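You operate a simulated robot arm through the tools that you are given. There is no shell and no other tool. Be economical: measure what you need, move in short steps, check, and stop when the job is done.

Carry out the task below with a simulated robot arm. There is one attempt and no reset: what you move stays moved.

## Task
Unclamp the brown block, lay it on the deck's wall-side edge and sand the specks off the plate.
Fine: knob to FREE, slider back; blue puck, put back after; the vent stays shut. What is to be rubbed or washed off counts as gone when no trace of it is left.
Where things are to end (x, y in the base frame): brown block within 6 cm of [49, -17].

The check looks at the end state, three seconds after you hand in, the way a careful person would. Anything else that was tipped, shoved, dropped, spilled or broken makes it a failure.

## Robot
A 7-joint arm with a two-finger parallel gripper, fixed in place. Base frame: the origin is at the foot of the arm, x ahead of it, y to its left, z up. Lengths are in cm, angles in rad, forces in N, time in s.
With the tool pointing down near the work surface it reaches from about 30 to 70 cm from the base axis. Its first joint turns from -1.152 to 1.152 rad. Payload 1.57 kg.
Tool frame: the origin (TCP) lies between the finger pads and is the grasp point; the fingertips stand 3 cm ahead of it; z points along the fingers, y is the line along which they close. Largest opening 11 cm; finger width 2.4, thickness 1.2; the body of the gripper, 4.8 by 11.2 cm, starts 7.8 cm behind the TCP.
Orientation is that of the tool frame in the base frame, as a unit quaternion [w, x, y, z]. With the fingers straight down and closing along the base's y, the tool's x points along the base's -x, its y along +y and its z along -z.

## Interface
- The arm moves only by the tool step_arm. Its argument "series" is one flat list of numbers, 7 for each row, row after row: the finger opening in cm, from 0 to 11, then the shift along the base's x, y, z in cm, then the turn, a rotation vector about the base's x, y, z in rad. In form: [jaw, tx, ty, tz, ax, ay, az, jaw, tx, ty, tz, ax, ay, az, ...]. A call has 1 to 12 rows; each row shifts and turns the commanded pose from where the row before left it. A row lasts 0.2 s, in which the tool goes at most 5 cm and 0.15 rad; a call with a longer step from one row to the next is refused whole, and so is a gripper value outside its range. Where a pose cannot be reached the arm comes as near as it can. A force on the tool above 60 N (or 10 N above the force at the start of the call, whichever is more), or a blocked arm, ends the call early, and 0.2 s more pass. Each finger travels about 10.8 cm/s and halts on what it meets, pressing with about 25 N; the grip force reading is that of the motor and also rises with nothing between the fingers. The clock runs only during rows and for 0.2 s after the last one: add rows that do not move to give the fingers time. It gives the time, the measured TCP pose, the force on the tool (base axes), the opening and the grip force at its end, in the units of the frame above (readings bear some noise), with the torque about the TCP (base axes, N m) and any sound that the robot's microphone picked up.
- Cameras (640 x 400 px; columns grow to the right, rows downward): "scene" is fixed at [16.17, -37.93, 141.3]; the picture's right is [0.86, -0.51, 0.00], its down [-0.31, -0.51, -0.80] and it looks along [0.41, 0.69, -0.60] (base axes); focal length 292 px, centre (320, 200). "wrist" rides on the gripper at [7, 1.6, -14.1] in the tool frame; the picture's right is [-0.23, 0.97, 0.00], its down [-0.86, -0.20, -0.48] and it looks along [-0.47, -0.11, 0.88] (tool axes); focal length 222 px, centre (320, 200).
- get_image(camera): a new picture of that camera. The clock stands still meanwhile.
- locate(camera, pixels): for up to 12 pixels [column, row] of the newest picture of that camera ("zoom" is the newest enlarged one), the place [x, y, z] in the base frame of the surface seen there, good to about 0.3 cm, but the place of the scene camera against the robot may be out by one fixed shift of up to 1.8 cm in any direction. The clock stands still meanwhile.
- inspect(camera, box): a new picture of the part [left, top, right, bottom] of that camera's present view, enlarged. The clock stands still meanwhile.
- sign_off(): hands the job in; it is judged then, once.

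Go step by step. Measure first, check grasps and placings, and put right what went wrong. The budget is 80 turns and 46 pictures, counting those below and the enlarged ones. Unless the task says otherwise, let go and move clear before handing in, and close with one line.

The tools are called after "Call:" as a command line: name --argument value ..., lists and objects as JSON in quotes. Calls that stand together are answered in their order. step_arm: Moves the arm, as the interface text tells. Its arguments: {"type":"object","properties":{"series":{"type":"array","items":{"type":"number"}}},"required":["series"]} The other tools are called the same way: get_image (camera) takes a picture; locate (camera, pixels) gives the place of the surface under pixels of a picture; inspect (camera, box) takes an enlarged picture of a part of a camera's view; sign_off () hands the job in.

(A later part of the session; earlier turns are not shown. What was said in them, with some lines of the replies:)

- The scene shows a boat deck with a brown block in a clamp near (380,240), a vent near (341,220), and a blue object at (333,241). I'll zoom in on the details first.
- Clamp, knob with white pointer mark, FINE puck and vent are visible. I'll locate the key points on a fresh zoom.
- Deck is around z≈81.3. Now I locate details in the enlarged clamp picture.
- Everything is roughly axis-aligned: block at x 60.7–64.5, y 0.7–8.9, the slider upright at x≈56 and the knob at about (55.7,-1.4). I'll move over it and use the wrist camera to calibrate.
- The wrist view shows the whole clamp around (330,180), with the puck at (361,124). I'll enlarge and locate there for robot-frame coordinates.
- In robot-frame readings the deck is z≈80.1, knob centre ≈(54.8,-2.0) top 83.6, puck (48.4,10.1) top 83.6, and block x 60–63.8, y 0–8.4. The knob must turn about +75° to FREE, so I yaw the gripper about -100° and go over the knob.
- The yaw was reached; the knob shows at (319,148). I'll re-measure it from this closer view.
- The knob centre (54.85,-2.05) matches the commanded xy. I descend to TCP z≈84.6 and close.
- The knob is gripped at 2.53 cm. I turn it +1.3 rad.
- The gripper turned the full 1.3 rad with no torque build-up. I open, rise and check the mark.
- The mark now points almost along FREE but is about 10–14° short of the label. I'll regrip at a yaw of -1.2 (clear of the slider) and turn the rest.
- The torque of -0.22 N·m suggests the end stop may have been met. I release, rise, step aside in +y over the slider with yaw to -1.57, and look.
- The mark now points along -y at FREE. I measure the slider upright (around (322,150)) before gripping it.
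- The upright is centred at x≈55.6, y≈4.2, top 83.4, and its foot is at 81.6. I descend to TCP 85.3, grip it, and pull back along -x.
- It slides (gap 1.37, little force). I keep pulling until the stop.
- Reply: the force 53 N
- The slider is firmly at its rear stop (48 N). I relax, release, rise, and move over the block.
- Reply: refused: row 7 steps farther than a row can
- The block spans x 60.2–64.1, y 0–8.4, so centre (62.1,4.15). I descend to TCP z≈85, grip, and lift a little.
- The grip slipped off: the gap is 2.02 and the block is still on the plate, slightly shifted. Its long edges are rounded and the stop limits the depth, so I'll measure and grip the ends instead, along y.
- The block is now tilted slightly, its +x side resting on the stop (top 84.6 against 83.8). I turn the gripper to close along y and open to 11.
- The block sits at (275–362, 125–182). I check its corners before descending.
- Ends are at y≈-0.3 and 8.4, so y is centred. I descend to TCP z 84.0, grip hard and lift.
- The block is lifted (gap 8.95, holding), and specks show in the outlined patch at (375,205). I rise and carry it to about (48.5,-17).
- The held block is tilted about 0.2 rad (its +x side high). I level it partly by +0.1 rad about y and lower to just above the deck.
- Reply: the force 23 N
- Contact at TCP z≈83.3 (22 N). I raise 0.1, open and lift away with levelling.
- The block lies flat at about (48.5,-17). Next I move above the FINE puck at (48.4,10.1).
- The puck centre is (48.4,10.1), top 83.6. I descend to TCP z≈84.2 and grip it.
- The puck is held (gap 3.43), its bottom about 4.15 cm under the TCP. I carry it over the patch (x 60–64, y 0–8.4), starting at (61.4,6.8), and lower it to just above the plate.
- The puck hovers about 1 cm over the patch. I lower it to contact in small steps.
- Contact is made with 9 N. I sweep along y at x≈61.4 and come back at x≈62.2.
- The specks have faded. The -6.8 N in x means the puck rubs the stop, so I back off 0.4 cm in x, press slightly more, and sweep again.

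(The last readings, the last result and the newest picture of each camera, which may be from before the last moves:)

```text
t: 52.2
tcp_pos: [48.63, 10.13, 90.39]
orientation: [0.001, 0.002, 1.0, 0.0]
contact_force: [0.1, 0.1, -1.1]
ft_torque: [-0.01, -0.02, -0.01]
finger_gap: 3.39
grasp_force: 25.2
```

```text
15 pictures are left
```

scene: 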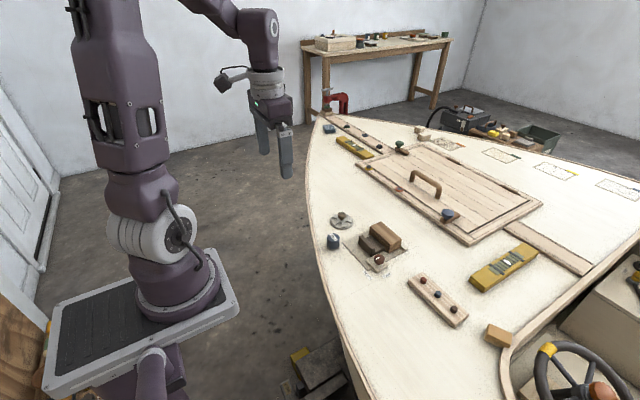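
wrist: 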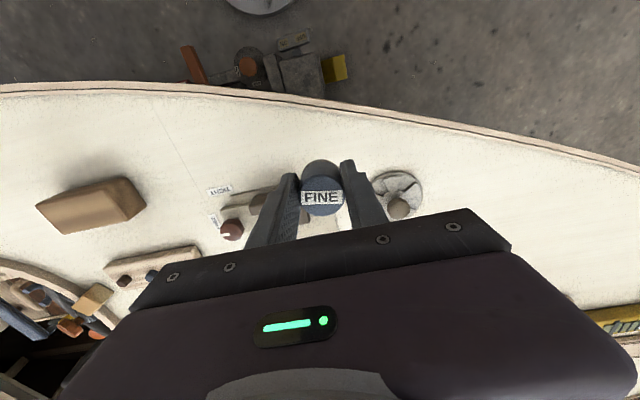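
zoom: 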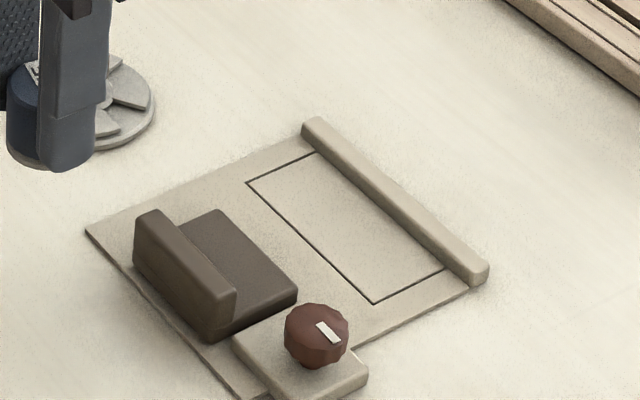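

The patch appears clean. I zoom in tighter to check for faint traces before I put the puck back.

Call:
inspect --camera "scene" --box '[368, 222, 400, 248]'

```text
15.38 times, centred on (384, 235) of scene
```

zoom: 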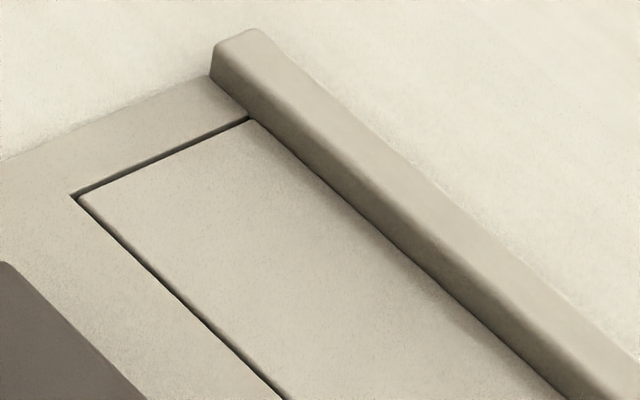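

Call:
inspect --camera "scene" --box '[375, 230, 407, 256]'

```text
15.38 times, centred on (391, 243) of scene
```

zoom: 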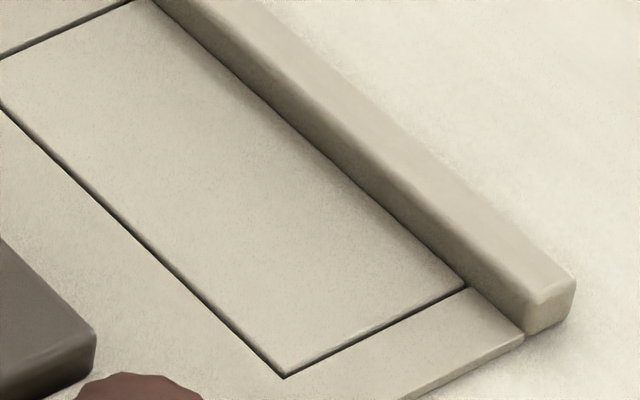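

The patch is clean with no trace left. I lower the puck at its original spot (48.4,10.1), first to just above the deck.

Call:
step_arm --series '[1, -0.4, 0, -2.5, 0, 0, 0, 1, 0, 0, -2.5, 0, 0, 0, 1, 0, 0, -0.6, 0, 0, 0, 1, 0, 0, -0.2, 0, 0, 0, 1, 0, 0, -0.2, 0, 0, 0, 1, 0, 0, 0, 0, 0, 0]'

```text
t: 53.6
tcp_pos: [48.11, 10.22, 84.54]
orientation: [0.0, 0.002, 1.0, 0.0]
contact_force: [-1.2, -0.8, -0.1]
ft_torque: [0.01, 0.02, 0.0]
finger_gap: 3.42
grasp_force: 25.1
```

Call:
step_arm --series '[1, 0, 0, -0.15, 0, 0, 0, 1, 0, 0, -0.15, 0, 0, 0, 1, 0, 0, 0, 0, 0, 0]'

```text
t: 54.4
tcp_pos: [48.14, 10.07, 84.09]
orientation: [0.0, 0.002, 1.0, 0.0]
contact_force: [0.3, -0.1, -0.6]
ft_torque: [-0.02, -0.01, -0.03]
finger_gap: 3.42
grasp_force: 24.9
```

Call:
step_arm --series '[1, 0, 0, -0.1, 0, 0, 0, 1, 0, 0, -0.1, 0, 0, 0, 1, 0, 0, 0, 0, 0, 0]'

```text
t: 55.2
tcp_pos: [48.3, 10.01, 83.72]
orientation: [0.001, 0.002, 1.0, 0.0]
contact_force: [-1.6, -3.0, 23.1]
ft_torque: [-0.12, -0.13, 0.06]
finger_gap: 3.4
grasp_force: 25.1
```

The puck is seated on the deck (23 N). I release it and rise clear.

Call:
step_arm --series '[1, 0, 0, 0.1, 0, 0, 0, 6, 0, 0, 0, 0, 0, 0, 6, 0, 0, 0, 0, 0, 0, 6, 0, 0, 3, 0, 0, 0, 6, 0, 0, 5, 0, 0, 0, 6, 0, 0, 5, 0, 0, 0, 6, -4, 0, 5, 0, 0, 0, 6, -4, 0, 3, 0, 0, 0, 6, 0, 0, 0, 0, 0, 0]'

Call:
inspect --camera "scene" --box '[300, 180, 480, 350]'

Call:
get_image --camera "wrist"

```text
refused: row 7 steps farther than a row can; nothing moved
```

```text
2.35 times, centred on (390, 265) of scene
```

zoom: 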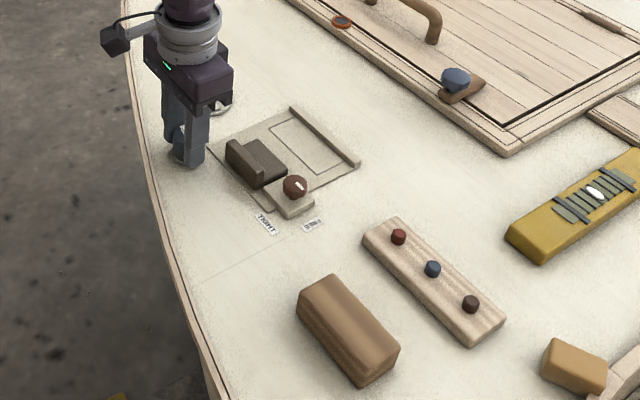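

```text
11 pictures are left
```

wrist: 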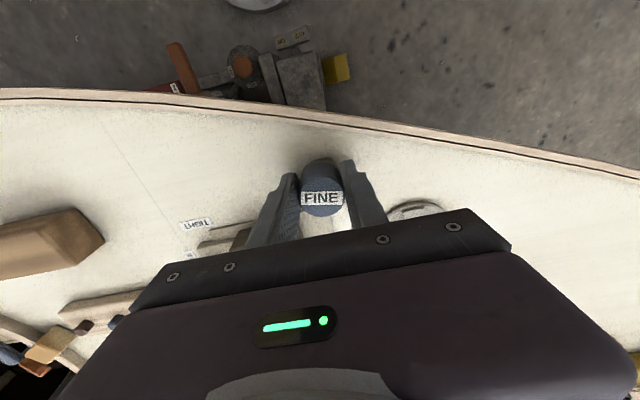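

The call was refused for its row length, and nothing moved. I repeat it with shorter rows.

Call:
step_arm --series '[1, 0, 0, 0.1, 0, 0, 0, 6, 0, 0, 0, 0, 0, 0, 6, 0, 0, 0, 0, 0, 0, 6, 0, 0, 3, 0, 0, 0, 6, 0, 0, 4.5, 0, 0, 0, 6, 0, 0, 4.5, 0, 0, 0, 6, -3, 0, 3, 0, 0, 0, 6, -3, 0, 3, 0, 0, 0, 6, -2, 0, 1, 0, 0, 0, 6, 0, 0, 0, 0, 0, 0]'

Call:
inspect --camera "scene" --box '[300, 180, 480, 350]'

Call:
get_image --camera "wrist"

```text
t: 57.4
tcp_pos: [40.32, 9.72, 103.21]
orientation: [0.0, 0.002, 1.0, 0.001]
contact_force: [-0.5, 0.9, 0.2]
ft_torque: [-0.02, 0.0, 0.0]
finger_gap: 5.99
grasp_force: 0.0
```

```text
2.35 times, centred on (390, 265) of scene
```

zoom: 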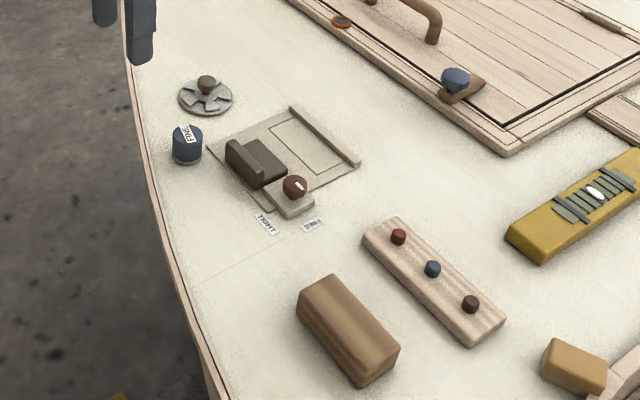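

```text
9 pictures are left
```

wrist: 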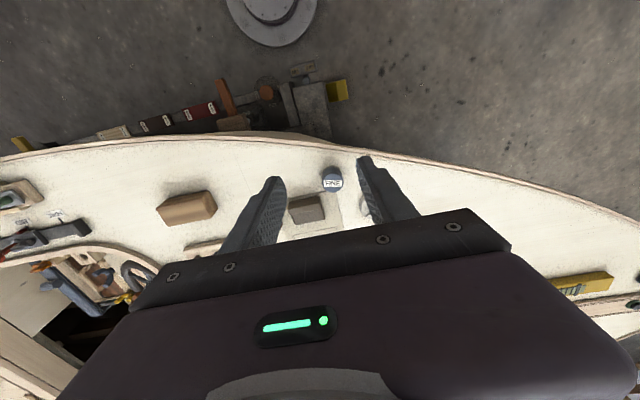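

Call:
locate --camera "wrist" --pixels '[[332, 183], [160, 210], [204, 192], [216, 210], [172, 225], [188, 208]]'

Call:
inspect --camera "scene" --box '[320, 200, 420, 280]'

```text
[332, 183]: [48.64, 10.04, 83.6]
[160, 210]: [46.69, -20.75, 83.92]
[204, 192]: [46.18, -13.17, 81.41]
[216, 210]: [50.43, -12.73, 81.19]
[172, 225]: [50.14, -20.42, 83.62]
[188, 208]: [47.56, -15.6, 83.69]
```

```text
5.00 times, centred on (370, 240) of scene
```

zoom: 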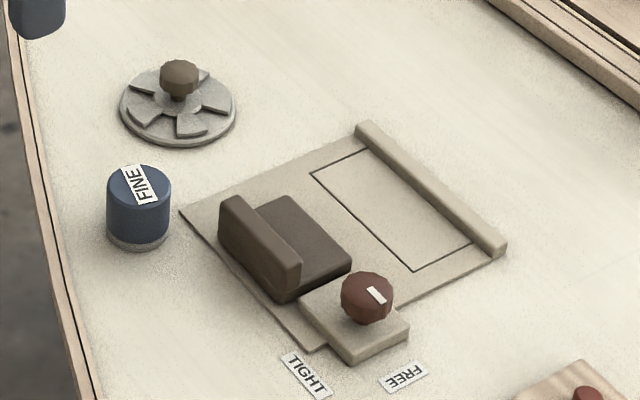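

The puck is back in place, the knob is at FREE, the slider is back, the plate is clean, the vent is untouched, and the block sits at about (48.4,-16.9). I hand in now.

Call:
sign_off

```text
The job is handed in.
```

The brown block is unclamped and resting flat on the deck at about (48.4, -16.9), and the last close-up showed no specks left on the plate. The knob is at FREE, the slider is back, the FINE puck is within about 0.3 cm of where it started, and the vent was not touched. My first grip on the block slipped and tipped it slightly on the plate, so I lifted it by its ends instead.
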